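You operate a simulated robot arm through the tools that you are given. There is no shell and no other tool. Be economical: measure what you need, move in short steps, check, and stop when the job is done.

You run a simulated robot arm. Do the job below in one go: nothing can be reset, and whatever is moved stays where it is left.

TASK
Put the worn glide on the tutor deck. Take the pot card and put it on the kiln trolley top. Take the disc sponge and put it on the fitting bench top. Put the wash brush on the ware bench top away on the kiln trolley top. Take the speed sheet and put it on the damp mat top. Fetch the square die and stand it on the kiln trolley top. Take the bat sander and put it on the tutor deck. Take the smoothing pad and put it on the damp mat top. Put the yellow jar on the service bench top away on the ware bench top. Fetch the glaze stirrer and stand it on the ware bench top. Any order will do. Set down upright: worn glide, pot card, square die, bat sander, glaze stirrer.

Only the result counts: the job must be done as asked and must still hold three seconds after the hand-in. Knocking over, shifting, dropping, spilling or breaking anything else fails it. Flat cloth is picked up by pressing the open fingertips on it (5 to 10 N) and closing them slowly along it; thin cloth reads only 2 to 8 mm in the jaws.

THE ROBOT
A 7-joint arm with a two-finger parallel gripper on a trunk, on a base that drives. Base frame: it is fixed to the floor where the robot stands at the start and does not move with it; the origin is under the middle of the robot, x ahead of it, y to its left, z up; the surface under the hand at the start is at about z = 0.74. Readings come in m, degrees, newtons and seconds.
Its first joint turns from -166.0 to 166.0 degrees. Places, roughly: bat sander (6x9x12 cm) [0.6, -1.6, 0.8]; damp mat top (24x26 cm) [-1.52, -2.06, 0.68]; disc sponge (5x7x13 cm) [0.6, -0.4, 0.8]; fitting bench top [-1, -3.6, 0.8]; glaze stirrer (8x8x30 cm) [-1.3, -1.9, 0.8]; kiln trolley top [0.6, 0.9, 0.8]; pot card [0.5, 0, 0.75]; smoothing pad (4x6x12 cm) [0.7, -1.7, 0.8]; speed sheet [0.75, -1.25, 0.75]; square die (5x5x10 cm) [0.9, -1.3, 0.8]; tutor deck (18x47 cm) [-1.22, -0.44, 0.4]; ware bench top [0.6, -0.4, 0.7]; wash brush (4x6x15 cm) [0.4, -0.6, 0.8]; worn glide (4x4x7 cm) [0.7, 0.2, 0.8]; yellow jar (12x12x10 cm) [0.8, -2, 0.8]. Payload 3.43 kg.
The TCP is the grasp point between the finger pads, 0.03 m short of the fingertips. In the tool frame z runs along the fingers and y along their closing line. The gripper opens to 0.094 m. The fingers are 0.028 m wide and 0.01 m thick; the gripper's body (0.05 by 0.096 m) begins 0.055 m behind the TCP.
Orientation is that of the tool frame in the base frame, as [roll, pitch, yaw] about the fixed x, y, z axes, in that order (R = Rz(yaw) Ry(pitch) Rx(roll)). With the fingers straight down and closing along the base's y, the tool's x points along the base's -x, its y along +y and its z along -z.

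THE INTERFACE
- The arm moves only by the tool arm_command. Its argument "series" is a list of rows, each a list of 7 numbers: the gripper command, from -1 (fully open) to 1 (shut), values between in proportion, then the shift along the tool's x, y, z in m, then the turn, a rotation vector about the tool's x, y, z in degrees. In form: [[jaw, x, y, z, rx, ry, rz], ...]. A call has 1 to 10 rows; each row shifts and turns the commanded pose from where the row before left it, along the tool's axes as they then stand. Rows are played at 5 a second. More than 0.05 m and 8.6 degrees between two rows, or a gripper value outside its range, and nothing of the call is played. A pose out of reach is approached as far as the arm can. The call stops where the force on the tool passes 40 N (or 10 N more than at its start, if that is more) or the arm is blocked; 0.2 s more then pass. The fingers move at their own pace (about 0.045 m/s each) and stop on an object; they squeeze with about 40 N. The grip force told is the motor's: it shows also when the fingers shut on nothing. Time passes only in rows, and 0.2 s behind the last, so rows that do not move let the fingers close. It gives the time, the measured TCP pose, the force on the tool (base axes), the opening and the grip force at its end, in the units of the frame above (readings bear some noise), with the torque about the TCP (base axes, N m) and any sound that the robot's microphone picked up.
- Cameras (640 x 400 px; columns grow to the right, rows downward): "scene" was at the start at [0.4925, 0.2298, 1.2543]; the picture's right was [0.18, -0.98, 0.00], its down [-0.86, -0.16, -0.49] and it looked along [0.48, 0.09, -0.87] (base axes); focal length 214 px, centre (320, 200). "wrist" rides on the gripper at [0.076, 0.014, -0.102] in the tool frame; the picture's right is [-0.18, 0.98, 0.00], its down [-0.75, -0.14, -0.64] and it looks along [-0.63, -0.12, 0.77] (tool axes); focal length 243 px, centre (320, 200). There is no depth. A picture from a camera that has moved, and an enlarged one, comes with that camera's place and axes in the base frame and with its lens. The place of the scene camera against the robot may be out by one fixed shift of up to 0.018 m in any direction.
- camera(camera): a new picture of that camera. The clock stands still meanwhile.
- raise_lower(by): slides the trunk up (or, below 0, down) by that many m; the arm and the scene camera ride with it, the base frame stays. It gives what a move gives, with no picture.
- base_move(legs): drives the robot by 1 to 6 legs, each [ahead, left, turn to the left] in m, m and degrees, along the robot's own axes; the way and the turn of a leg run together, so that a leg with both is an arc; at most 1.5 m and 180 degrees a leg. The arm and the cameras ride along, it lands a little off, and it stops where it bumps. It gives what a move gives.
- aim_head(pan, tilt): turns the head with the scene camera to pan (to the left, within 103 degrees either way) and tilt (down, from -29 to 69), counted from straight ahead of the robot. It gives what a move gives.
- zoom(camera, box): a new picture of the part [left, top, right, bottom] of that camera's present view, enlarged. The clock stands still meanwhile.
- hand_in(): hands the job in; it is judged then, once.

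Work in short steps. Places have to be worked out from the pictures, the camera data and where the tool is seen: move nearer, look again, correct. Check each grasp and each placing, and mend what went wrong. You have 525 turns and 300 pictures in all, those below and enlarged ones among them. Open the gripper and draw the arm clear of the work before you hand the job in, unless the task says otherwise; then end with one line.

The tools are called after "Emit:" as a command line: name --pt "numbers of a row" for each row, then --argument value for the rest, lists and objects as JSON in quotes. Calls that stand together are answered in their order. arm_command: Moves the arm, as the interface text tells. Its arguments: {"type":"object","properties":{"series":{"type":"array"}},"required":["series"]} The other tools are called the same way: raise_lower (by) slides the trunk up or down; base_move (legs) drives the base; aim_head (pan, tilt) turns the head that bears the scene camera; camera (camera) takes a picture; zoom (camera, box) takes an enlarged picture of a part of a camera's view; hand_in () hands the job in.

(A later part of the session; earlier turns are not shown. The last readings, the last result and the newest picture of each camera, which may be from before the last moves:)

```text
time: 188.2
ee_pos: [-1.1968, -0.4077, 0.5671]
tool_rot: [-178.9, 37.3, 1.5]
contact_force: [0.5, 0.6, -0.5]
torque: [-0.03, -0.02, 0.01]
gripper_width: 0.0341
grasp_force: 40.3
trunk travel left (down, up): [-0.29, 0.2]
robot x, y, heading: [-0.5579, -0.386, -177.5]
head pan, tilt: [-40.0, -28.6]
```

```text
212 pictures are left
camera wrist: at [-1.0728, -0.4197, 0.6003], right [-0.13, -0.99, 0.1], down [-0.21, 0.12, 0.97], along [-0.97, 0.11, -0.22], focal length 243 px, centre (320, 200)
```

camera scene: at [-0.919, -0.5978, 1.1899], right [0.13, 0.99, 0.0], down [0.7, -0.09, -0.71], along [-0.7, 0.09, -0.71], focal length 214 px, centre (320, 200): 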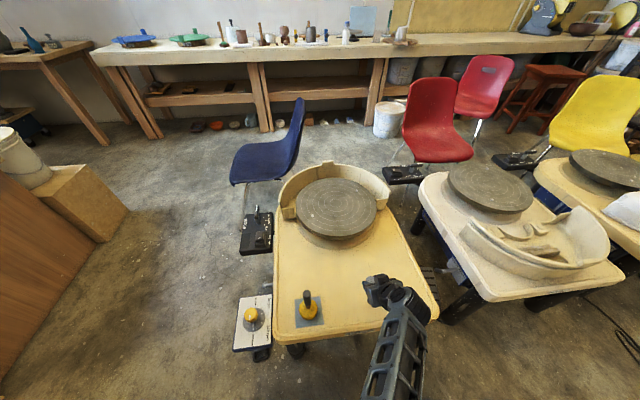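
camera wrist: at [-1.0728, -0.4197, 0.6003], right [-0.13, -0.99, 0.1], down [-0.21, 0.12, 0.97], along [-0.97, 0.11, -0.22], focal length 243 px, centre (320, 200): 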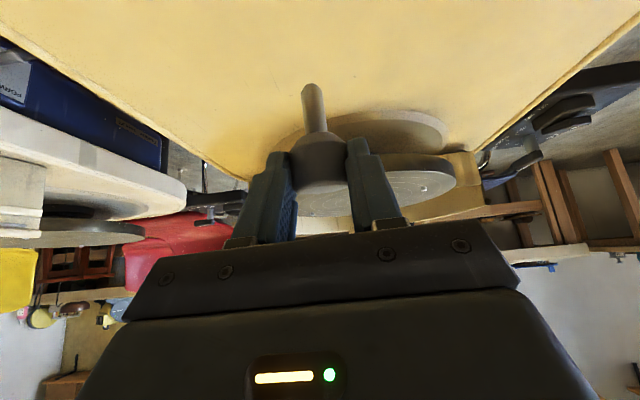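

Emit:
arm_command --pt "1 0 0 0 0 -8 0" --pt "1 0 0 0 0 0 0"

Emit:
zoom --camera "wrist" --box '[240, 60, 400, 220]'

Emit:
aim_head --pan 10 --tilt 50

Emit:
camera --camera "scene"

```text
time: 188.8
ee_pos: [-1.2307, -0.4334, 0.5982]
tool_rot: [-178.8, 45.5, 1.7]
contact_force: [-0.8, 0.0, -0.4]
torque: [0.0, -0.03, -0.01]
gripper_width: 0.0337
grasp_force: 39.5
out of reach, approached as far as the arm can: row 1
trunk travel left (down, up): [-0.29, 0.2]
robot x, y, heading: [-0.5569, -0.3809, -177.9]
head pan, tilt: [-40.0, -28.6]
```

```text
2.50 times, centred on (320, 140) of wrist
camera zoom: at [-1.1027, -0.4453, 0.6142], right [-0.11, -0.99, 0.12], down [-0.07, 0.13, 0.99], along [-0.99, 0.1, -0.09], focal length 606 px, centre (320, 350)
```

zoom: 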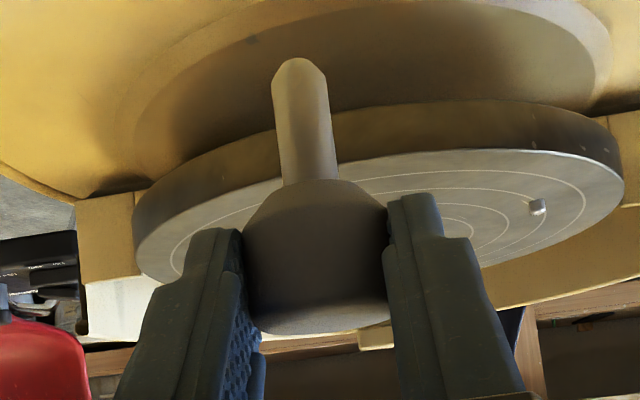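

```text
time: 190.3
ee_pos: [-1.23, -0.4339, 0.5957]
tool_rot: [-178.9, 45.4, 1.7]
contact_force: [0.4, -0.5, -1.3]
torque: [0.01, 0.0, 0.02]
gripper_width: 0.0337
grasp_force: 40.2
trunk travel left (down, up): [-0.29, 0.2]
robot x, y, heading: [-0.5571, -0.3825, -177.6]
head pan, tilt: [10.0, 50.0]
```

```text
210 pictures are left
camera scene: at [-1.0377, -0.6294, 1.183], right [-0.22, 0.98, 0.0], down [0.75, 0.17, -0.64], along [-0.63, -0.14, -0.77], focal length 214 px, centre (320, 200)
```

scene: 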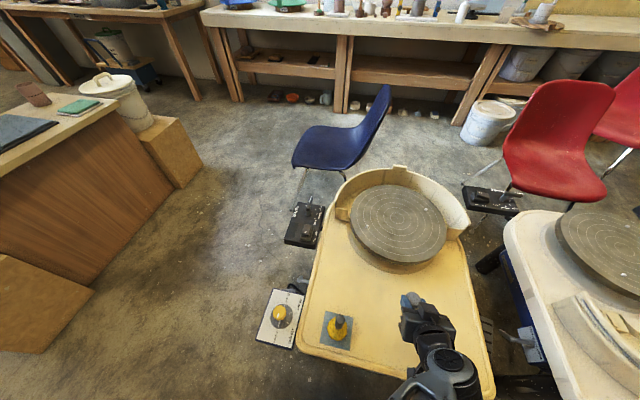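

The stem is within ~2–3° of vertical now. I lower toward the deck.

Emit:
arm_command --pt "1 0.025 0 0.025 0 0 0" --pt "1 0.025 0 0.025 0 0 0" --pt "1 0 0 0 0 0 0"

```text
time: 191.1
ee_pos: [-1.2324, -0.4348, 0.5246]
tool_rot: [-178.8, 45.2, 1.7]
contact_force: [-0.8, 0.5, -0.3]
torque: [0.0, 0.0, 0.02]
gripper_width: 0.0339
grasp_force: 39.6
trunk travel left (down, up): [-0.29, 0.2]
robot x, y, heading: [-0.5573, -0.3786, -177.4]
head pan, tilt: [10.0, 50.0]
```

Emit:
arm_command --pt "1 0.014 0 0.014 0 0 0" --pt "1 0.014 0 0.014 0 0 0" --pt "1 0 0 0 0 0 0"

Emit:
zoom --camera "wrist" --box '[240, 60, 400, 220]'

```text
time: 191.9
ee_pos: [-1.2328, -0.433, 0.4837]
tool_rot: [-178.8, 45.3, 1.7]
contact_force: [0.1, 1.1, -0.5]
torque: [-0.02, 0.02, -0.02]
gripper_width: 0.0337
grasp_force: 40.5
trunk travel left (down, up): [-0.29, 0.2]
robot x, y, heading: [-0.5569, -0.3833, -177.5]
head pan, tilt: [10.0, 50.0]
```

```text
2.50 times, centred on (320, 140) of wrist
camera zoom: at [-1.1052, -0.4448, 0.5009], right [-0.11, -0.99, 0.12], down [-0.08, 0.13, 0.99], along [-0.99, 0.1, -0.09], focal length 606 px, centre (320, 350)
```

zoom: 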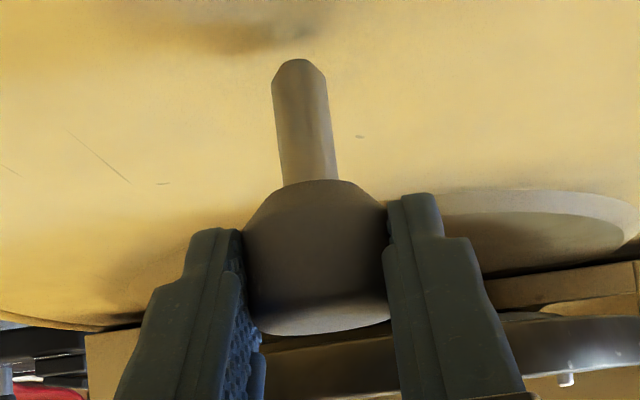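

Foot flat is only ~7 mm wide, so a precise, gentle set-down is needed; by the pick/rotation geometry it's vertical within ~1°. Lower in ~1 mm steps to first touch.

Emit:
arm_command --pt "1 0.002 0 0.002 0 0 0" --pt "1 0.0014 0 0.0014 0 0 0" --pt "1 0 0 0 0 0 0"

Emit:
arm_command --pt "1 0.001 0 0.001 0 0 0" --pt "1 0 0 0 0 0 0"

Emit:
arm_command --pt "1 0.0007 0 0.0007 0 0 0" --pt "1 0 0 0 0 0 0"

Emit:
arm_command --pt "1 0.0007 0 0.0007 0 0 0" --pt "1 0 0 0 0 0 0"

```text
time: 192.7
ee_pos: [-1.2315, -0.4343, 0.481]
tool_rot: [-178.9, 45.2, 1.7]
contact_force: [-0.1, -0.6, -0.2]
torque: [-0.03, 0.0, -0.01]
gripper_width: 0.0336
grasp_force: 39.8
trunk travel left (down, up): [-0.29, 0.2]
robot x, y, heading: [-0.5555, -0.3812, -177.6]
head pan, tilt: [10.0, 50.0]
```

```text
time: 193.3
ee_pos: [-1.2314, -0.4318, 0.4789]
tool_rot: [-178.9, 45.3, 1.7]
contact_force: [-0.6, 0.0, 0.1]
torque: [-0.02, -0.03, 0.02]
gripper_width: 0.0336
grasp_force: 39.5
trunk travel left (down, up): [-0.29, 0.2]
robot x, y, heading: [-0.5571, -0.3798, -177.4]
head pan, tilt: [10.0, 50.0]
```

```text
time: 193.9
ee_pos: [-1.2318, -0.432, 0.478]
tool_rot: [-179.0, 45.4, 1.6]
contact_force: [0.3, -0.5, 0.3]
torque: [-0.01, 0.02, 0.04]
gripper_width: 0.0335
grasp_force: 39.7
trunk travel left (down, up): [-0.29, 0.2]
robot x, y, heading: [-0.5536, -0.3832, -177.2]
head pan, tilt: [10.0, 50.0]
```

```text
time: 194.5
ee_pos: [-1.2325, -0.4318, 0.4763]
tool_rot: [-178.9, 45.3, 1.8]
contact_force: [-0.2, 0.4, -1.1]
torque: [0.0, -0.04, -0.01]
gripper_width: 0.0336
grasp_force: 40.6
trunk travel left (down, up): [-0.29, 0.2]
robot x, y, heading: [-0.5552, -0.3837, -177.3]
head pan, tilt: [10.0, 50.0]
```

Emit:
arm_command --pt "1 0.0007 0 0.0007 0 0 0" --pt "1 0 0 0 0 0 0"

Emit:
arm_command --pt "1 0.0007 0 0.0007 0 0 0" --pt "1 0 0 0 0 0 0"

Emit:
arm_command --pt "1 0.0005 0 0.0005 0 0 0" --pt "1 0 0 0 0 0 0"

```text
time: 195.1
ee_pos: [-1.231, -0.433, 0.4769]
tool_rot: [-178.7, 45.3, 1.7]
contact_force: [-0.3, 0.6, 7.4]
torque: [0.01, 0.14, -0.04]
gripper_width: 0.0336
grasp_force: 40.4
trunk travel left (down, up): [-0.29, 0.2]
robot x, y, heading: [-0.555, -0.3819, -177.6]
head pan, tilt: [10.0, 50.0]
```

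```text
time: 195.7
ee_pos: [-1.2318, -0.4326, 0.4756]
tool_rot: [-178.8, 45.4, 1.7]
contact_force: [4.8, 1.1, 24.7]
torque: [0.13, 0.16, -0.03]
gripper_width: 0.0334
grasp_force: 41.0
trunk travel left (down, up): [-0.29, 0.2]
robot x, y, heading: [-0.5537, -0.3816, -177.7]
head pan, tilt: [10.0, 50.0]
```

```text
time: 196.3
ee_pos: [-1.2324, -0.4331, 0.4761]
tool_rot: [-178.8, 45.4, 1.7]
contact_force: [3.3, -0.8, 31.2]
torque: [0.01, 0.42, 0.01]
gripper_width: 0.034
grasp_force: 40.4
trunk travel left (down, up): [-0.29, 0.2]
robot x, y, heading: [-0.5549, -0.3834, -177.5]
head pan, tilt: [10.0, 50.0]
```

Contact torque places the foot right under the head (vertical). I pressed too far; I back off to a few newtons.

Emit:
arm_command --pt "1 -0.0014 0 -0.0014 0 0 0" --pt "1 0 0 0 0 0 0"

```text
time: 196.9
ee_pos: [-1.2313, -0.4323, 0.4755]
tool_rot: [-178.9, 45.3, 1.7]
contact_force: [-7.1, 1.0, 15.2]
torque: [0.06, 0.72, 0.02]
gripper_width: 0.0339
grasp_force: 40.2
trunk travel left (down, up): [-0.29, 0.2]
robot x, y, heading: [-0.5545, -0.3813, -177.6]
head pan, tilt: [10.0, 50.0]
```

Lateral load remains; I lift clear by 2 mm and re-touch just once.

Emit:
arm_command --pt "1 -0.0014 0 -0.0014 0 0 0" --pt "1 0 0 0 0 0 0"

Emit:
zoom --camera "wrist" --box '[240, 60, 400, 220]'

```text
time: 197.5
ee_pos: [-1.2315, -0.4327, 0.4771]
tool_rot: [-178.9, 45.2, 1.5]
contact_force: [-0.1, -0.5, -0.1]
torque: [-0.01, -0.04, 0.0]
gripper_width: 0.0335
grasp_force: 39.5
trunk travel left (down, up): [-0.29, 0.2]
robot x, y, heading: [-0.5546, -0.3853, -177.6]
head pan, tilt: [10.0, 50.0]
```

```text
2.50 times, centred on (320, 140) of wrist
camera zoom: at [-1.1037, -0.4437, 0.4953], right [-0.11, -0.99, 0.12], down [-0.08, 0.13, 0.99], along [-0.99, 0.1, -0.09], focal length 606 px, centre (320, 350)
```

zoom: 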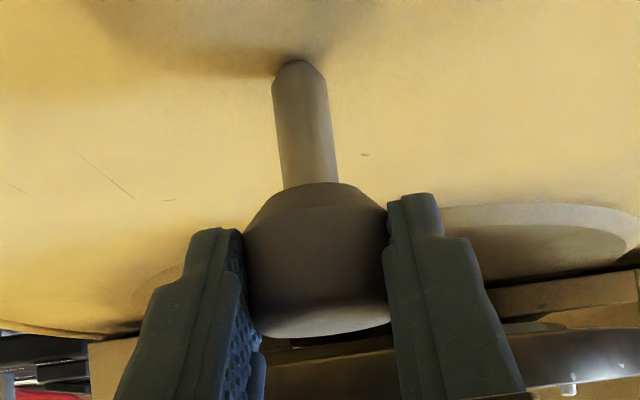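

Emit:
arm_command --pt "1 0.0005 0 0.0005 0 0 0" --pt "1 0 0 0 0 0 0"

```text
time: 198.1
ee_pos: [-1.2323, -0.4322, 0.4773]
tool_rot: [-178.8, 45.4, 1.7]
contact_force: [0.3, 0.1, -0.3]
torque: [-0.03, 0.01, -0.02]
gripper_width: 0.0339
grasp_force: 40.0
trunk travel left (down, up): [-0.29, 0.2]
robot x, y, heading: [-0.556, -0.3832, -177.5]
head pan, tilt: [10.0, 50.0]
```

Emit:
arm_command --pt "1 0.0005 0 0.0005 0 0 0" --pt "1 0 0 0 0 0 0"

```text
time: 198.7
ee_pos: [-1.2318, -0.4321, 0.4771]
tool_rot: [-178.9, 45.2, 1.7]
contact_force: [-0.2, 0.4, 0.1]
torque: [0.02, 0.02, -0.03]
gripper_width: 0.0337
grasp_force: 39.6
trunk travel left (down, up): [-0.29, 0.2]
robot x, y, heading: [-0.553, -0.3794, -177.6]
head pan, tilt: [10.0, 50.0]
```

Emit:
arm_command --pt "1 0.0005 0 0.0005 0 0 0" --pt "1 0 0 0 0 0 0"

```text
time: 199.3
ee_pos: [-1.2316, -0.4332, 0.4764]
tool_rot: [-178.8, 45.2, 1.8]
contact_force: [0.4, 0.2, -0.2]
torque: [-0.06, -0.02, -0.02]
gripper_width: 0.0337
grasp_force: 40.4
trunk travel left (down, up): [-0.29, 0.2]
robot x, y, heading: [-0.5569, -0.3837, -177.3]
head pan, tilt: [10.0, 50.0]
```

Emit:
arm_command --pt "1 0.0005 0 0.0005 0 0 0" --pt "1 0 0 0 0 0 0"

```text
time: 199.9
ee_pos: [-1.2322, -0.4323, 0.4765]
tool_rot: [-178.8, 45.2, 1.7]
contact_force: [-1.0, -0.1, 0.7]
torque: [0.0, -0.01, 0.04]
gripper_width: 0.0334
grasp_force: 39.7
trunk travel left (down, up): [-0.29, 0.2]
robot x, y, heading: [-0.5553, -0.386, -177.4]
head pan, tilt: [10.0, 50.0]
```

Emit:
arm_command --pt "1 0.0004 0 0.0004 0 0 0" --pt "1 0 0 0 0 0 0"

```text
time: 200.5
ee_pos: [-1.2337, -0.4324, 0.4757]
tool_rot: [-179.0, 45.3, 1.6]
contact_force: [0.3, -0.9, 2.4]
torque: [-0.01, 0.0, -0.02]
gripper_width: 0.0335
grasp_force: 40.6
trunk travel left (down, up): [-0.29, 0.2]
robot x, y, heading: [-0.5532, -0.3825, -177.8]
head pan, tilt: [10.0, 50.0]
```

Just touching at ~2.4 N. I open very gradually.

Emit:
arm_command --pt "0.27 0 0 0 0 0 0" --pt "0.25 0 0 0 0 0 0" --pt "0.22 0 0 0 0 0 0" --pt "0.18 0 0 0 0 0 0" --pt "0.1 0 0 0 0 0 0" --pt "0 0 0 0 0 0 0"

Emit:
zoom --camera "wrist" --box '[240, 60, 400, 220]'

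```text
time: 201.9
ee_pos: [-1.233, -0.4316, 0.4762]
tool_rot: [-178.9, 45.5, 1.7]
contact_force: [-0.8, 0.3, 0.0]
torque: [0.02, -0.02, -0.03]
gripper_width: 0.0472
grasp_force: 0.1
trunk travel left (down, up): [-0.29, 0.2]
robot x, y, heading: [-0.5551, -0.3833, -177.5]
head pan, tilt: [10.0, 50.0]
```

```text
2.50 times, centred on (320, 140) of wrist
camera zoom: at [-1.1045, -0.4437, 0.4934], right [-0.11, -0.99, 0.12], down [-0.08, 0.13, 0.99], along [-0.99, 0.1, -0.09], focal length 606 px, centre (320, 350)
```

zoom: 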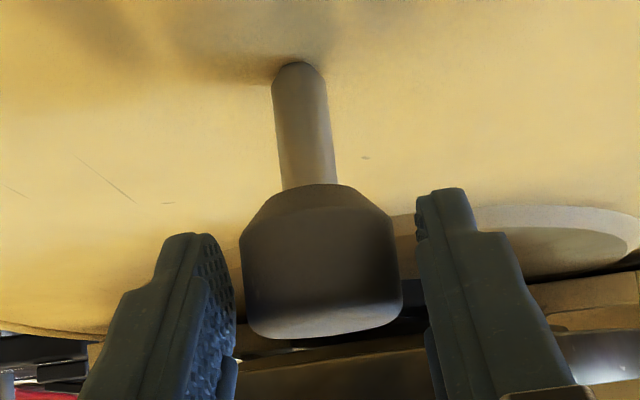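

It stands! I open wider, withdraw straight back along the tool axis, and check.

Emit:
arm_command --pt "-0.4 0 0 0 0 0 0" --pt "-1 0 0 0 0 0 0" --pt "-1 0 0 0 0 0 0" --pt "-1 0 0 -0.03 0 0 0" --pt "-1 0 0 -0.04 0 0 0" --pt "-1 0 0 -0.04 0 0 0" --pt "-1 -0.03 0 -0.03 0 0 0"

Emit:
camera --camera "wrist"

```text
time: 203.5
ee_pos: [-1.2225, -0.4336, 0.5341]
tool_rot: [-178.9, 45.3, 1.7]
contact_force: [-0.3, 0.5, 0.4]
torque: [0.02, 0.0, 0.01]
gripper_width: 0.0939
grasp_force: 0.0
out of reach, approached as far as the arm can: row 4, 5, 6
trunk travel left (down, up): [-0.29, 0.2]
robot x, y, heading: [-0.5566, -0.3802, -177.6]
head pan, tilt: [10.0, 50.0]
```

```text
206 pictures are left
camera wrist: at [-1.095, -0.4454, 0.5512], right [-0.11, -0.99, 0.12], down [-0.08, 0.13, 0.99], along [-0.99, 0.1, -0.09], focal length 243 px, centre (320, 200)
```

wrist: 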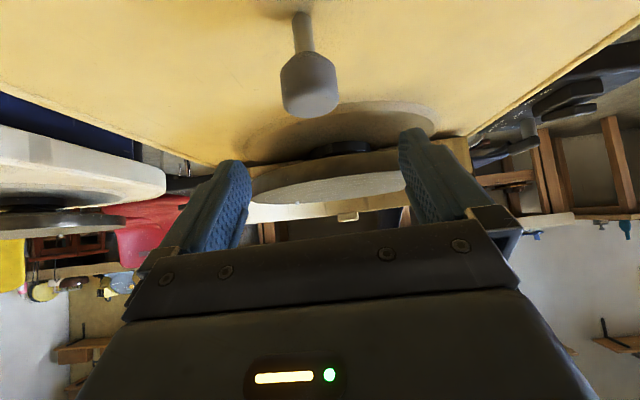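

The glide stands on the deck. I raise the trunk fully to get clear, then bring the tool back to vertical.

Emit:
raise_lower --by 0.2

Emit:
base_move --legs '[[-0.2, 0, 0]]'

Emit:
arm_command --pt "-1 0 0 0 0 7.6 0" --pt "-1 0 0 0 0 7.6 0" --pt "-1 0 0 0 0 7.6 0" --pt "-1 0 0 0 0 7.6 0" --pt "-1 0 0 0 0 7.6 0" --pt "-1 0 0 0 0 7.3 0"

Emit:
camera --camera "scene"

```text
time: 205.7
ee_pos: [-1.2227, -0.4344, 0.7331]
tool_rot: [-178.9, 45.4, 1.7]
contact_force: [0.0, -0.7, -0.8]
torque: [-0.01, 0.01, 0.0]
gripper_width: 0.094
grasp_force: 0.1
trunk travel left (down, up): [-0.49, 0.0]
robot x, y, heading: [-0.5545, -0.3835, -177.5]
head pan, tilt: [10.0, 50.0]
```

```text
time: 207.3
ee_pos: [-1.0186, -0.4252, 0.7331]
tool_rot: [-178.9, 45.2, 1.6]
contact_force: [0.1, -1.1, 0.1]
torque: [-0.02, -0.01, 0.03]
gripper_width: 0.0939
grasp_force: 0.0
trunk travel left (down, up): [-0.49, 0.0]
robot x, y, heading: [-0.351, -0.3754, -177.7]
head pan, tilt: [10.0, 50.0]
```

```text
time: 208.7
ee_pos: [-1.0183, -0.4249, 0.7339]
tool_rot: [-179.2, -0.3, 0.8]
contact_force: [0.3, -0.3, -0.8]
torque: [-0.01, -0.01, 0.0]
gripper_width: 0.0939
grasp_force: 0.1
trunk travel left (down, up): [-0.49, 0.0]
robot x, y, heading: [-0.3539, -0.3732, -177.3]
head pan, tilt: [10.0, 50.0]
```

```text
205 pictures are left
camera scene: at [-0.8332, -0.6201, 1.383], right [-0.22, 0.98, 0.0], down [0.75, 0.17, -0.64], along [-0.63, -0.14, -0.77], focal length 214 px, centre (320, 200)
```

scene: 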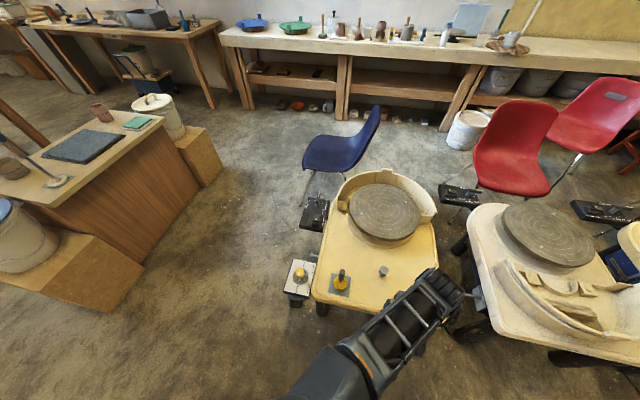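

The glide stands on the deck. Next the glaze stirrer by the damp mat; I raise the hand, and drive left (toward -y) to get a view.

Emit:
arm_command --pt "-1 0.02 0 -0.04 0 0 0" --pt "-1 0.02 0 -0.04 0 0 0" --pt "-1 0.02 0 -0.04 0 0 0" --pt "-1 0.02 0 -0.04 0 0 0" --pt "-1 0 0 -0.04 0 0 0" --pt "-1 0 0 -0.04 0 0 0"

Emit:
base_move --legs '[[0, 1.1, 0]]'

Emit:
camera --camera "scene"

```text
time: 210.1
ee_pos: [-0.9367, -0.4219, 0.972]
tool_rot: [-178.2, -0.1, 1.0]
contact_force: [0.2, 0.1, 0.4]
torque: [0.01, 0.01, 0.02]
gripper_width: 0.0937
grasp_force: 0.1
trunk travel left (down, up): [-0.49, 0.0]
robot x, y, heading: [-0.3516, -0.3722, -177.7]
head pan, tilt: [10.0, 50.0]
```

```text
time: 215.9
ee_pos: [-0.8742, -1.5594, 0.9731]
tool_rot: [-178.3, -0.2, 2.2]
contact_force: [0.5, -0.4, -0.1]
torque: [-0.03, -0.02, 0.0]
gripper_width: 0.0942
grasp_force: 0.1
trunk travel left (down, up): [-0.49, 0.0]
robot x, y, heading: [-0.2861, -1.4991, -176.2]
head pan, tilt: [10.0, 50.0]
```

```text
204 pictures are left
camera scene: at [-0.7648, -1.7581, 1.383], right [-0.24, 0.97, 0.0], down [0.74, 0.18, -0.64], along [-0.62, -0.15, -0.77], focal length 214 px, centre (320, 200)
```

scene: 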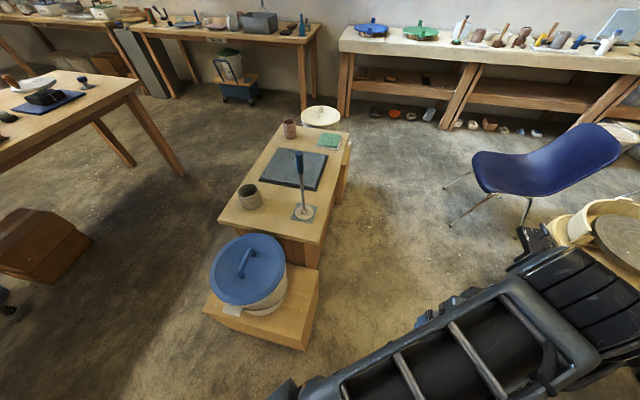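

Emit:
zoom --camera "scene" --box '[220, 120, 360, 240]'

```text
3.33 times, centred on (290, 180) of scene
camera zoom: at [-0.7648, -1.7581, 1.383], right [-0.24, 0.97, 0.0], down [0.74, 0.18, -0.64], along [-0.62, -0.15, -0.77], focal length 715 px, centre (420, 267)
```

zoom: 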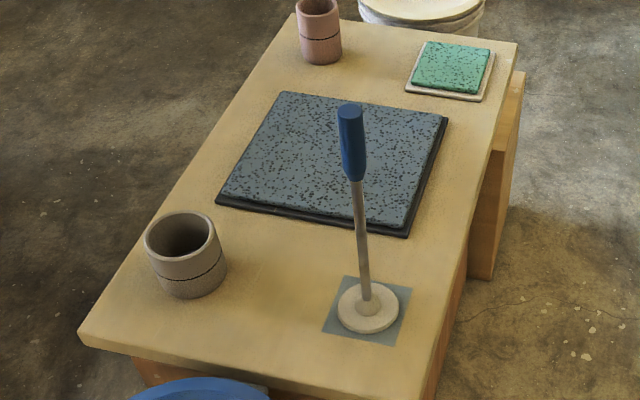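

The stirrer has an 8 cm disc foot and a blue handle topping at z≈0.97, at (-1.264,-1.946). I drive so the hand ends up short of it, then look.

Emit:
arm_command --pt "-1 0 0 -0.04 0 0 0"

Emit:
base_move --legs '[[0, 0, -3.8], [0.22, 0.35, 0]]'

Emit:
camera --camera "scene"

Emit:
camera --camera "wrist"

```text
time: 216.3
ee_pos: [-0.8735, -1.5596, 1.0136]
tool_rot: [-177.6, -0.1, 2.4]
contact_force: [-0.4, 0.5, 0.5]
torque: [0.03, -0.02, 0.02]
gripper_width: 0.0938
grasp_force: 0.1
trunk travel left (down, up): [-0.49, 0.0]
robot x, y, heading: [-0.2882, -1.5041, -176.4]
head pan, tilt: [10.0, 50.0]
```

```text
time: 219.3
ee_pos: [-1.0668, -1.8618, 1.0137]
tool_rot: [-177.5, -0.3, -1.7]
contact_force: [1.0, -2.0, 0.7]
torque: [0.13, 0.04, 0.02]
gripper_width: 0.0941
grasp_force: 0.2
trunk travel left (down, up): [-0.49, 0.0]
robot x, y, heading: [-0.4818, -1.8484, 180.1]
head pan, tilt: [10.0, 50.0]
```

```text
202 pictures are left
camera scene: at [-0.973, -2.0691, 1.3832], right [-0.17, 0.98, 0.0], down [0.75, 0.13, -0.64], along [-0.63, -0.11, -0.77], focal length 214 px, centre (320, 200)
```

scene: 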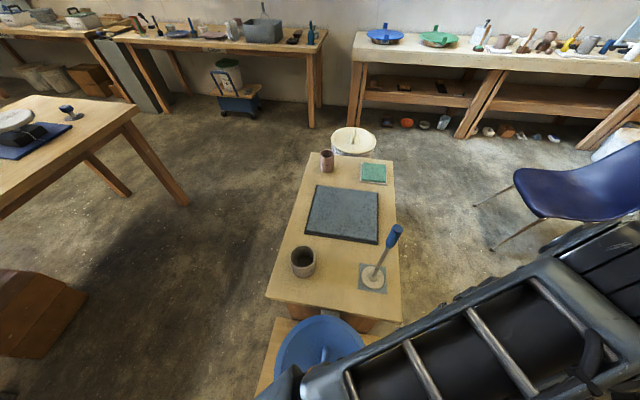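

```text
201 pictures are left
camera wrist: at [-0.991, -1.8821, 1.115], right [-0.21, -0.98, -0.04], down [-0.75, 0.14, 0.65], along [-0.62, 0.17, -0.76], focal length 243 px, centre (320, 200)
```

wrist: 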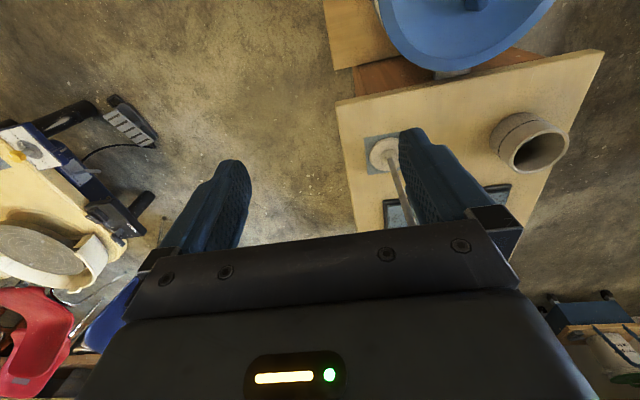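

Foot at about (-1.255,-1.941). I move above the handle, leveling the tool.

Emit:
arm_command --pt "-1 -0.037 0.017 0 -2.5 0 0" --pt "-1 -0.037 0.017 0 0 0 0" --pt "-1 -0.037 0.017 0 0 0 0" --pt "-1 -0.037 0.017 0 0 0 0" --pt "-1 -0.037 0.017 0 0 0 0"

Emit:
camera --camera "wrist"

```text
time: 220.5
ee_pos: [-1.2553, -1.9425, 1.0126]
tool_rot: [179.9, -0.1, -1.7]
contact_force: [-0.2, 0.8, -0.4]
torque: [0.0, 0.0, -0.01]
gripper_width: 0.0939
grasp_force: 0.0
trunk travel left (down, up): [-0.49, 0.0]
robot x, y, heading: [-0.4811, -1.847, 179.9]
head pan, tilt: [10.0, 50.0]
```

```text
200 pictures are left
camera wrist: at [-1.1785, -1.9581, 1.1149], right [-0.21, -0.98, 0.0], down [-0.75, 0.16, 0.64], along [-0.63, 0.14, -0.77], focal length 243 px, centre (320, 200)
```

wrist: 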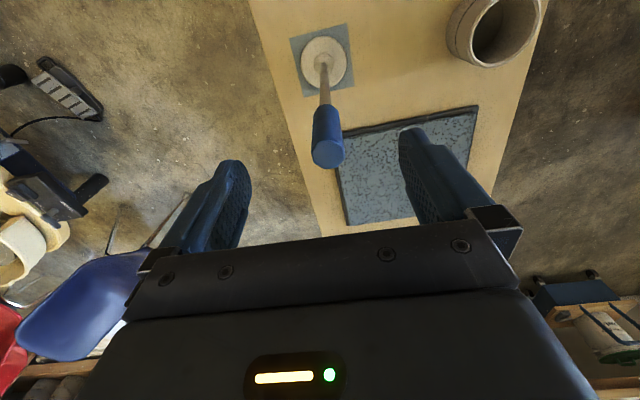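

Well centred. Descend and grip the handle.

Emit:
arm_command --pt "-1 -0.003 0.003 0.04 0 0 0" --pt "-1 0 0 0.04 0 0 0" --pt "-1 0 0 0.015 0 0 0" --pt "1 0 0 0 0 0 0" --pt "1 0 0 0 0 0 0" --pt "1 0 0 0 0 0 0" --pt "1 0 0 0 0 0 0" --pt "1 0 0 0 0 0 0"

Emit:
camera --camera "wrist"

```text
time: 222.3
ee_pos: [-1.257, -1.9436, 0.9165]
tool_rot: [180.0, -0.2, -1.8]
contact_force: [0.5, -0.3, -0.1]
torque: [-0.03, 0.0, 0.01]
gripper_width: 0.0236
grasp_force: 33.0
trunk travel left (down, up): [-0.49, 0.0]
robot x, y, heading: [-0.4786, -1.8473, 180.1]
head pan, tilt: [10.0, 50.0]
```

```text
199 pictures are left
camera wrist: at [-1.1812, -1.9596, 1.0194], right [-0.21, -0.98, 0.0], down [-0.75, 0.16, 0.64], along [-0.62, 0.14, -0.77], focal length 243 px, centre (320, 200)
```

wrist: 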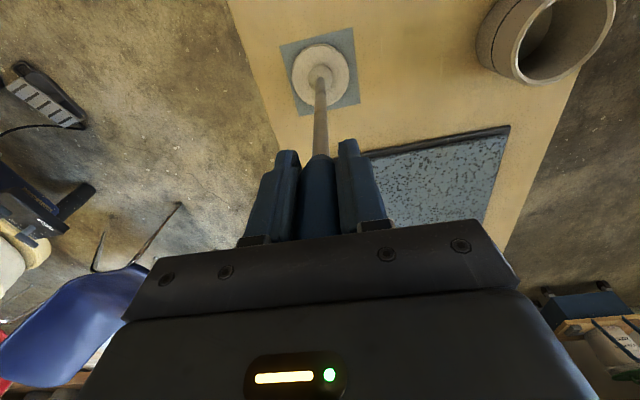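

Gripped. I lift and retract the stirrer, then drive to open floor and turn toward the ware bench.

Emit:
arm_command --pt "1 0 0 -0.03 0 0 0" --pt "1 0 0 -0.04 0 0 0" --pt "1 0 0 -0.04 0 0 0" --pt "1 0.04 0 -0.01 0 0 0" --pt "1 0.04 0 0 0 0 0" --pt "1 0.04 -0.02 0 0 0 0" --pt "1 0.04 -0.02 0 0 0 0"

Emit:
camera --camera "wrist"

Emit:
base_move --legs '[[-0.12, 0, 0], [0, -0.65, 0]]'

```text
time: 223.9
ee_pos: [-1.0951, -1.9103, 1.0365]
tool_rot: [179.9, -0.2, -1.6]
contact_force: [0.1, -0.6, -2.8]
torque: [-0.02, 0.01, 0.0]
gripper_width: 0.0236
grasp_force: 40.3
trunk travel left (down, up): [-0.49, 0.0]
robot x, y, heading: [-0.4828, -1.8418, 180.0]
head pan, tilt: [10.0, 50.0]
```

```text
198 pictures are left
camera wrist: at [-1.0181, -1.9256, 1.139], right [-0.21, -0.98, 0.0], down [-0.75, 0.16, 0.64], along [-0.62, 0.14, -0.77], focal length 243 px, centre (320, 200)
```

wrist: 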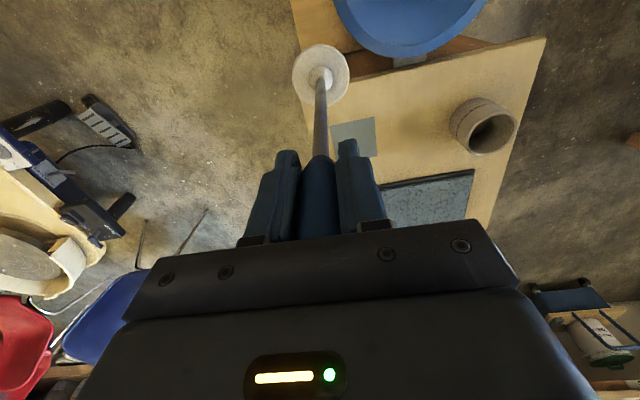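

```text
time: 228.2
ee_pos: [-0.9814, -1.2957, 1.0373]
tool_rot: [-179.9, -0.2, -1.2]
contact_force: [0.6, -0.3, -4.2]
torque: [0.0, 0.0, -0.02]
gripper_width: 0.0239
grasp_force: 40.1
trunk travel left (down, up): [-0.49, 0.0]
robot x, y, heading: [-0.3664, -1.2256, -179.5]
head pan, tilt: [10.0, 50.0]
```

Emit:
base_move --legs '[[0, 0, -90], [0, 0, -90]]'

Emit:
base_move --legs '[[0, 0.6, 0]]'

Emit:
aim_head --pan -10 --tilt 50

Emit:
camera --camera "scene"

```text
time: 236.3
ee_pos: [0.2472, -1.1614, 1.0372]
tool_rot: [-179.9, -0.3, 177.8]
contact_force: [-0.7, -0.3, -3.6]
torque: [-0.04, 0.05, -0.01]
gripper_width: 0.0238
grasp_force: 40.0
trunk travel left (down, up): [-0.49, 0.0]
robot x, y, heading: [-0.368, -1.2221, -0.5]
head pan, tilt: [10.0, 50.0]
```

```text
time: 239.6
ee_pos: [0.2548, -0.5817, 1.0376]
tool_rot: [-179.9, -0.2, 177.1]
contact_force: [0.3, 0.2, -3.5]
torque: [0.03, 0.01, -0.02]
gripper_width: 0.0239
grasp_force: 40.2
trunk travel left (down, up): [-0.49, 0.0]
robot x, y, heading: [-0.3598, -0.6368, -0.9]
head pan, tilt: [10.0, 50.0]
```

```text
time: 240.5
ee_pos: [0.2551, -0.5821, 1.0361]
tool_rot: [179.9, -0.2, 177.1]
contact_force: [-0.6, 0.6, -3.7]
torque: [0.0, 0.03, 0.04]
gripper_width: 0.0236
grasp_force: 40.1
trunk travel left (down, up): [-0.49, 0.0]
robot x, y, heading: [-0.3614, -0.6374, -1.3]
head pan, tilt: [-10.0, 50.0]
```

```text
197 pictures are left
camera scene: at [0.1482, -0.4424, 1.3829], right [-0.19, -0.98, 0.0], down [-0.75, 0.15, -0.64], along [0.63, -0.12, -0.77], focal length 214 px, centre (320, 200)
```

scene: 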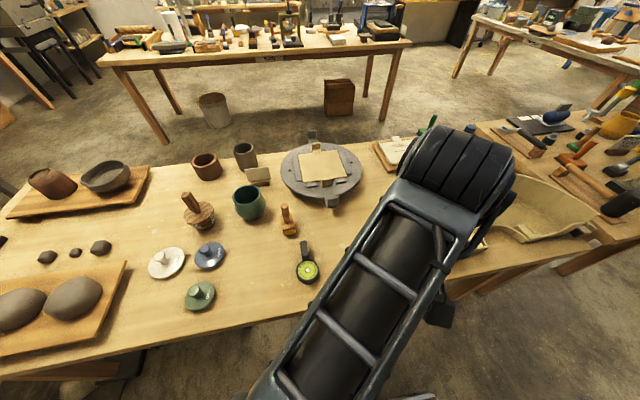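

Free area on the bench front at y −0.5…−0.85. I drive forward 0.15 m and shift to about (0.405,-0.62).

Emit:
base_move --legs '[[0.15, 0, 0]]'

Emit:
arm_command --pt "1 0 -0.04 0 0 0 0" --pt "1 0 0 0.02 0 0 0"

Emit:
camera --camera "wrist"

```text
time: 241.8
ee_pos: [0.4088, -0.5899, 1.0375]
tool_rot: [-180.0, -0.3, 176.8]
contact_force: [0.2, 0.0, -3.1]
torque: [0.01, 0.04, 0.05]
gripper_width: 0.0237
grasp_force: 40.4
trunk travel left (down, up): [-0.49, 0.0]
robot x, y, heading: [-0.2076, -0.6391, -1.7]
head pan, tilt: [-10.0, 50.0]
```

```text
time: 242.4
ee_pos: [0.4025, -0.6311, 1.0158]
tool_rot: [179.9, -0.2, 176.8]
contact_force: [-0.4, 0.5, -2.8]
torque: [-0.02, -0.01, -0.02]
gripper_width: 0.0238
grasp_force: 40.8
trunk travel left (down, up): [-0.49, 0.0]
robot x, y, heading: [-0.2042, -0.642, -1.5]
head pan, tilt: [-10.0, 50.0]
```

```text
196 pictures are left
camera wrist: at [0.3297, -0.6107, 1.1179], right [0.24, 0.97, 0.0], down [0.75, -0.18, 0.64], along [0.62, -0.15, -0.77], focal length 243 px, centre (320, 200)
```

wrist: 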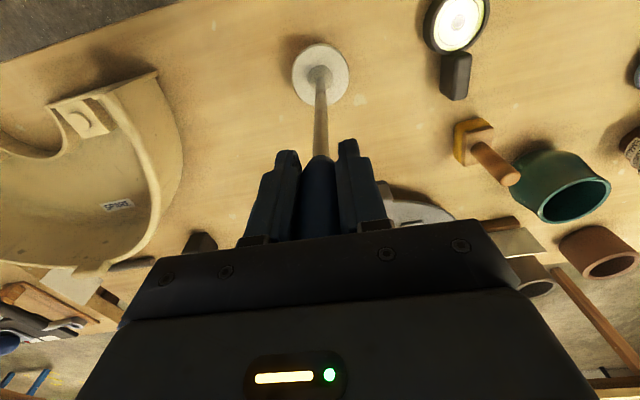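

Clear all round. I lower in small steps to contact (expected TCP ≈0.987).

Emit:
arm_command --pt "1 0 0 0.02 0 0 0" --pt "1 0 0 0.003 0 0 0" --pt "1 0 0 0.003 0 0 0" --pt "1 0 0 0 0 0 0"

```text
time: 243.4
ee_pos: [0.4045, -0.63, 0.9904]
tool_rot: [-180.0, -0.2, 176.8]
contact_force: [-0.1, 0.0, -3.0]
torque: [-0.04, 0.0, -0.01]
gripper_width: 0.0237
grasp_force: 39.5
trunk travel left (down, up): [-0.49, 0.0]
robot x, y, heading: [-0.2083, -0.6381, -1.3]
head pan, tilt: [-10.0, 50.0]
```

Emit:
arm_command --pt "1 0 0 0.002 0 0 0" --pt "1 0 0 0.002 0 0 0" --pt "1 0 0 0 0 0 0"

Emit:
arm_command --pt "1 0 0 0.001 0 0 0" --pt "1 0 0 0 0 0 0"

```text
time: 244.2
ee_pos: [0.4065, -0.6308, 0.9868]
tool_rot: [180.0, -0.1, 176.9]
contact_force: [-0.3, -0.1, 1.9]
torque: [0.02, -0.07, 0.0]
gripper_width: 0.0239
grasp_force: 39.3
trunk travel left (down, up): [-0.49, 0.0]
robot x, y, heading: [-0.2086, -0.6404, -1.5]
head pan, tilt: [-10.0, 50.0]
```

```text
time: 244.8
ee_pos: [0.4058, -0.6295, 0.9873]
tool_rot: [180.0, -0.1, 176.9]
contact_force: [-2.1, 1.2, 13.5]
torque: [0.05, 0.03, -0.04]
gripper_width: 0.0241
grasp_force: 39.9
trunk travel left (down, up): [-0.49, 0.0]
robot x, y, heading: [-0.2068, -0.641, -1.5]
head pan, tilt: [-10.0, 50.0]
```

Contact. I release gradually and rise.

Emit:
arm_command --pt "1 0 0 -0.0008 0 0 0" --pt "0.4 0 0 0 0 0 0" --pt "0.2 0 0 0 0 0 0" --pt "-0.2 0 0 0 0 0 0" --pt "-0.6 0 0 0 0 0 0" --pt "-0.6 0 0 -0.03 0 0 0" --pt "-0.6 0 0 -0.03 0 0 0"

Emit:
camera --camera "wrist"

```text
time: 246.4
ee_pos: [0.4063, -0.6327, 1.048]
tool_rot: [-179.9, -0.2, 176.8]
contact_force: [0.3, 0.7, -0.6]
torque: [0.0, 0.0, -0.01]
gripper_width: 0.075
grasp_force: 0.0
trunk travel left (down, up): [-0.49, 0.0]
robot x, y, heading: [-0.2091, -0.6422, -1.5]
head pan, tilt: [-10.0, 50.0]
```

```text
195 pictures are left
camera wrist: at [0.3322, -0.6134, 1.1507], right [0.24, 0.97, 0.0], down [0.75, -0.18, 0.64], along [0.62, -0.15, -0.77], focal length 243 px, centre (320, 200)
```

wrist: 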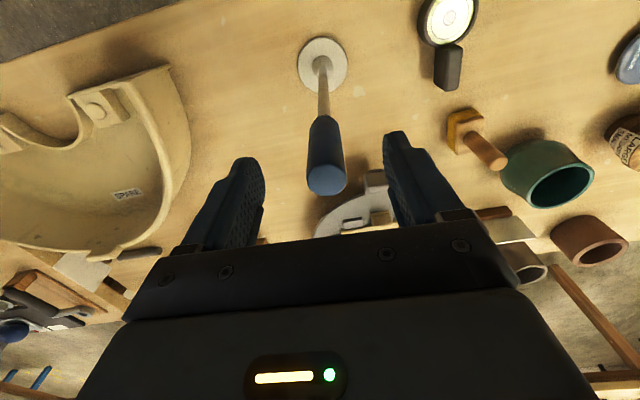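

The stirrer stands. I back away, shift left, and come in for the disc sponge from the other side.

Emit:
arm_command --pt "-0.8 0 0 -0.03 0 0 0"

Emit:
base_move --legs '[[-0.25, 0, 1.5], [0, 0.4, 0]]'

Emit:
arm_command --pt "-1 0 0 0.04 0 0 0" --pt "-1 0 0 0.04 0 0 0" --pt "-1 0 0 0.04 0 0 0"

Emit:
base_move --legs '[[0.25, 0, 0]]'

Emit:
camera --camera "scene"

Emit:
camera --camera "wrist"

```text
time: 246.8
ee_pos: [0.4032, -0.6431, 1.0719]
tool_rot: [-177.4, -0.9, 177.4]
contact_force: [0.4, 0.5, -0.3]
torque: [0.0, 0.01, 0.03]
gripper_width: 0.0847
grasp_force: 0.1
trunk travel left (down, up): [-0.49, 0.0]
robot x, y, heading: [-0.2069, -0.6376, -1.6]
head pan, tilt: [-10.0, 50.0]
```

```text
time: 250.8
ee_pos: [0.1555, -0.2234, 1.0739]
tool_rot: [-177.6, -1.0, 178.1]
contact_force: [0.3, -0.1, -0.3]
torque: [-0.01, 0.0, 0.01]
gripper_width: 0.0848
grasp_force: 0.1
trunk travel left (down, up): [-0.49, 0.0]
robot x, y, heading: [-0.4568, -0.2301, 0.1]
head pan, tilt: [-10.0, 50.0]
```

```text
time: 251.6
ee_pos: [0.1543, -0.2324, 0.952]
tool_rot: [-177.7, -0.8, 178.0]
contact_force: [1.3, 0.3, -0.5]
torque: [0.0, -0.03, -0.01]
gripper_width: 0.0939
grasp_force: 0.1
trunk travel left (down, up): [-0.49, 0.0]
robot x, y, heading: [-0.4573, -0.2358, -0.1]
head pan, tilt: [-10.0, 50.0]
```

```text
time: 253.4
ee_pos: [0.3994, -0.2306, 0.9536]
tool_rot: [-177.6, -0.9, 178.1]
contact_force: [-0.1, 0.6, 0.4]
torque: [0.0, 0.01, -0.02]
gripper_width: 0.094
grasp_force: 0.1
trunk travel left (down, up): [-0.49, 0.0]
robot x, y, heading: [-0.2079, -0.234, 0.2]
head pan, tilt: [-10.0, 50.0]
```

```text
194 pictures are left
camera scene: at [0.2949, -0.0272, 1.383], right [-0.17, -0.99, 0.0], down [-0.75, 0.13, -0.64], along [0.63, -0.11, -0.77], focal length 214 px, centre (320, 200)
```

scene: 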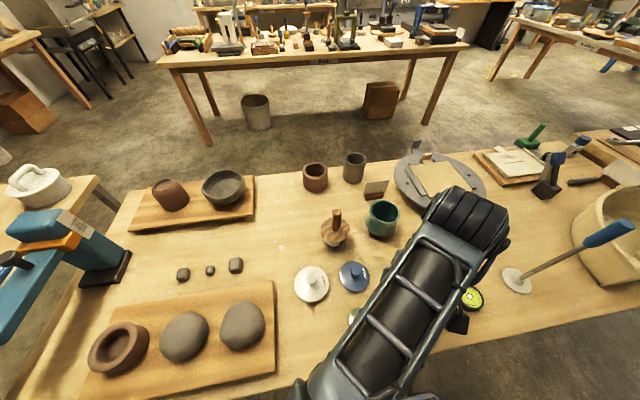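

```text
193 pictures are left
camera wrist: at [0.3266, -0.2087, 1.0555], right [0.22, 0.98, -0.04], down [0.76, -0.14, 0.64], along [0.61, -0.17, -0.77], focal length 243 px, centre (320, 200)
```

wrist: 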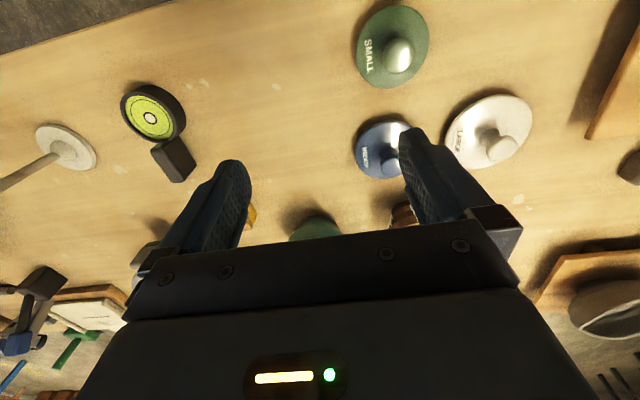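

Emit:
arm_command --pt "-1 -0.025 -0.037 0 -2.4 -0.9 0" --pt "-1 -0.025 -0.037 0 0 0 0" --pt "-1 -0.025 -0.037 0 0 0 0" --pt "-1 -0.025 -0.037 0 0 0 0" --pt "-1 -0.025 -0.037 0 0 0 0"

Emit:
camera --camera "wrist"

```text
time: 254.6
ee_pos: [0.5162, -0.4171, 0.9564]
tool_rot: [180.0, -0.1, 178.2]
contact_force: [1.5, 0.8, 0.5]
torque: [-0.04, -0.05, 0.02]
gripper_width: 0.0938
grasp_force: 0.0
trunk travel left (down, up): [-0.49, 0.0]
robot x, y, heading: [-0.2056, -0.2313, 0.0]
head pan, tilt: [-10.0, 50.0]
```

```text
192 pictures are left
camera wrist: at [0.4426, -0.3999, 1.0583], right [0.21, 0.98, 0.0], down [0.75, -0.16, 0.64], along [0.63, -0.14, -0.77], focal length 243 px, centre (320, 200)
```

wrist: 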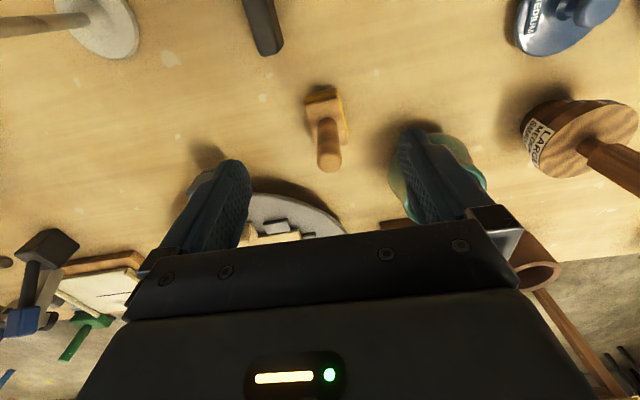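

Sponge handle at about (0.552,-0.416). I move over, descend and grip the handle.

Emit:
arm_command --pt "-0.5 -0.034 0.002 0 0 0 0" --pt "-0.5 0 0 0.04 0 0 0"

Emit:
camera --camera "wrist"

```text
time: 255.2
ee_pos: [0.552, -0.4194, 0.9145]
tool_rot: [180.0, -0.1, 178.1]
contact_force: [-0.4, -0.2, 0.1]
torque: [-0.07, 0.05, 0.0]
gripper_width: 0.0705
grasp_force: 0.0
trunk travel left (down, up): [-0.49, 0.0]
robot x, y, heading: [-0.209, -0.2337, -0.1]
head pan, tilt: [-10.0, 50.0]
```

```text
191 pictures are left
camera wrist: at [0.4776, -0.4007, 1.0178], right [0.22, 0.98, 0.0], down [0.75, -0.17, 0.64], along [0.63, -0.14, -0.77], focal length 243 px, centre (320, 200)
```

wrist: 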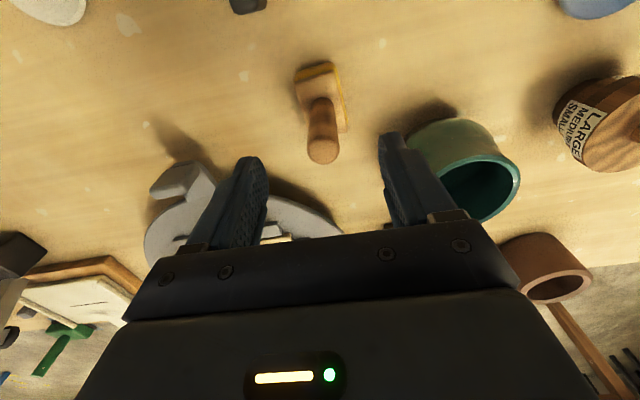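

Emit:
arm_command --pt "-0.5 -0.003 0.002 0.04 0 0 0" --pt "-0.5 0 0 0.038 0 0 0" --pt "1 0 0 0 0 0 0" --pt "1 0 0 0 0 0 0" --pt "1 0 0 0 0 0 0" --pt "1 0 0 0 0 0 0" --pt "1 0 0 -0.03 0 0 0" --pt "1 0 0 -0.04 0 0 0" --pt "1 0 0 -0.04 0 0 0" --pt "1 0 0 -0.02 0 0 0"

Emit:
camera --camera "wrist"

```text
time: 257.4
ee_pos: [0.5573, -0.4176, 0.9661]
tool_rot: [179.8, -0.1, 178.1]
contact_force: [-0.7, -1.3, -0.8]
torque: [0.02, 0.01, -0.03]
gripper_width: 0.0229
grasp_force: 40.3
trunk travel left (down, up): [-0.49, 0.0]
robot x, y, heading: [-0.211, -0.233, -0.0]
head pan, tilt: [-10.0, 50.0]
```

```text
190 pictures are left
camera wrist: at [0.4838, -0.4004, 1.0674], right [0.22, 0.98, 0.0], down [0.75, -0.17, 0.64], along [0.63, -0.14, -0.77], focal length 243 px, centre (320, 200)
```

wrist: 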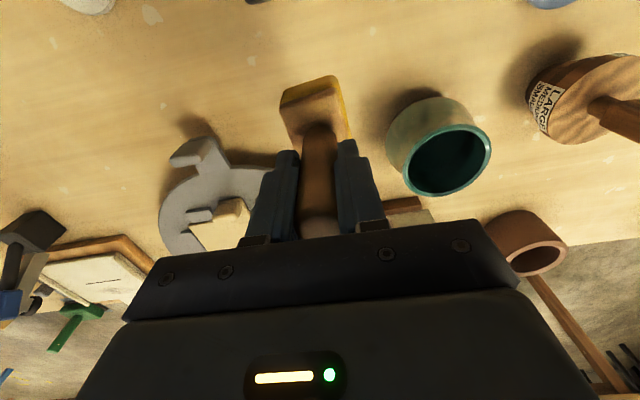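

Held. I retract the hand, back out and turn to face -y toward the fitting bench.

Emit:
arm_command --pt "1 0.033 0.03 0 0 0 0" --pt "1 0.033 0.03 0 0 0 0" --pt "1 0.033 0.03 0 0 0 0" --pt "1 0.033 0.03 0 0 0 0" --pt "1 0.033 0.03 0 0 0 0"

Emit:
base_move --legs '[[-0.27, 0, 0], [0, 0, -90], [1.2, 0, 0]]'

Emit:
aim_head --pan -15 --tilt 30

Emit:
camera --camera "scene"

```text
time: 258.6
ee_pos: [0.3951, -0.2615, 0.965]
tool_rot: [-180.0, 0.0, 178.1]
contact_force: [1.1, -0.6, -0.8]
torque: [0.01, -0.01, -0.03]
gripper_width: 0.0229
grasp_force: 39.6
trunk travel left (down, up): [-0.49, 0.0]
robot x, y, heading: [-0.2056, -0.2335, 0.3]
head pan, tilt: [-10.0, 50.0]
```

```text
time: 270.0
ee_pos: [-0.4627, -2.0352, 0.9642]
tool_rot: [-179.9, -0.1, 90.1]
contact_force: [0.2, 0.5, -1.2]
torque: [0.01, -0.01, 0.01]
gripper_width: 0.0216
grasp_force: 39.5
trunk travel left (down, up): [-0.49, 0.0]
robot x, y, heading: [-0.4564, -1.4341, -87.7]
head pan, tilt: [-10.0, 50.0]
```

```text
time: 270.8
ee_pos: [-0.4622, -2.0369, 0.9656]
tool_rot: [179.9, 0.0, 90.1]
contact_force: [0.3, -0.1, -0.7]
torque: [-0.01, -0.01, 0.0]
gripper_width: 0.0216
grasp_force: 40.0
trunk travel left (down, up): [-0.49, 0.0]
robot x, y, heading: [-0.4543, -1.4323, -87.8]
head pan, tilt: [-15.0, 30.0]
```

```text
189 pictures are left
camera scene: at [-0.2376, -1.9315, 1.4124], right [-0.97, 0.22, 0.0], down [0.11, 0.49, -0.87], along [-0.19, -0.84, -0.5], focal length 214 px, centre (320, 200)
```

scene: 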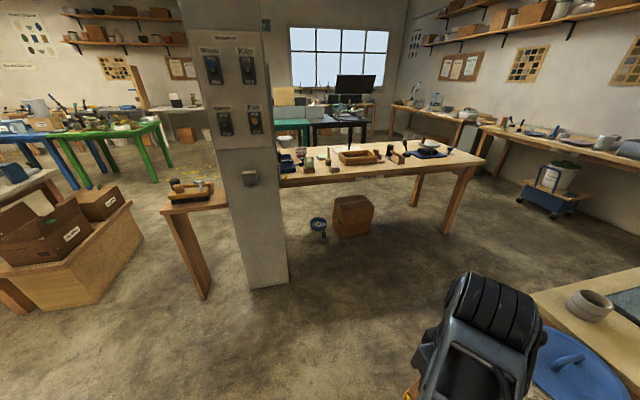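

The fitting bench front edge is about y≈-3.2, beyond the column (column at x≈-0.07). I drive closer and look at its top.

Emit:
base_move --legs '[[0, -0.1, -2.3], [1.15, 0, 0]]'

Emit:
aim_head --pan -15 --tilt 45

Emit:
camera --camera "scene"

```text
time: 277.4
ee_pos: [-0.5575, -3.1899, 0.9656]
tool_rot: [-180.0, 0.1, 89.6]
contact_force: [-1.0, -0.7, -0.4]
torque: [-0.02, -0.02, 0.02]
gripper_width: 0.0218
grasp_force: 40.1
trunk travel left (down, up): [-0.49, 0.0]
robot x, y, heading: [-0.543, -2.581, -88.2]
head pan, tilt: [-15.0, 30.0]
```

```text
time: 278.2
ee_pos: [-0.557, -3.1883, 0.9647]
tool_rot: [180.0, 0.0, 89.5]
contact_force: [-0.1, 0.8, 0.1]
torque: [0.01, 0.0, 0.01]
gripper_width: 0.0216
grasp_force: 40.3
trunk travel left (down, up): [-0.49, 0.0]
robot x, y, heading: [-0.543, -2.5882, -88.5]
head pan, tilt: [-15.0, 45.0]
```

```text
188 pictures are left
camera scene: at [-0.3297, -3.0777, 1.3899], right [-0.97, 0.23, 0.0], down [0.16, 0.69, -0.71], along [-0.16, -0.69, -0.71], focal length 214 px, centre (320, 200)
```

scene: 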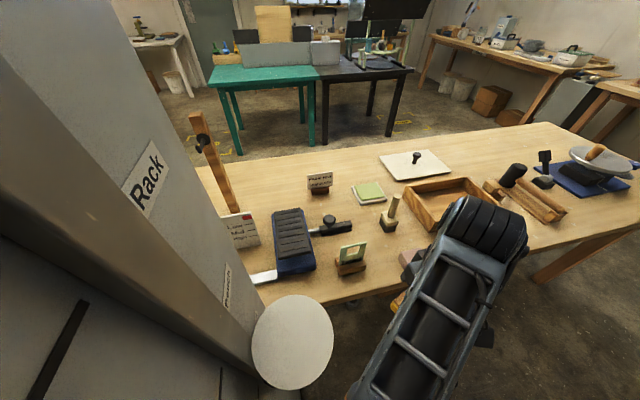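

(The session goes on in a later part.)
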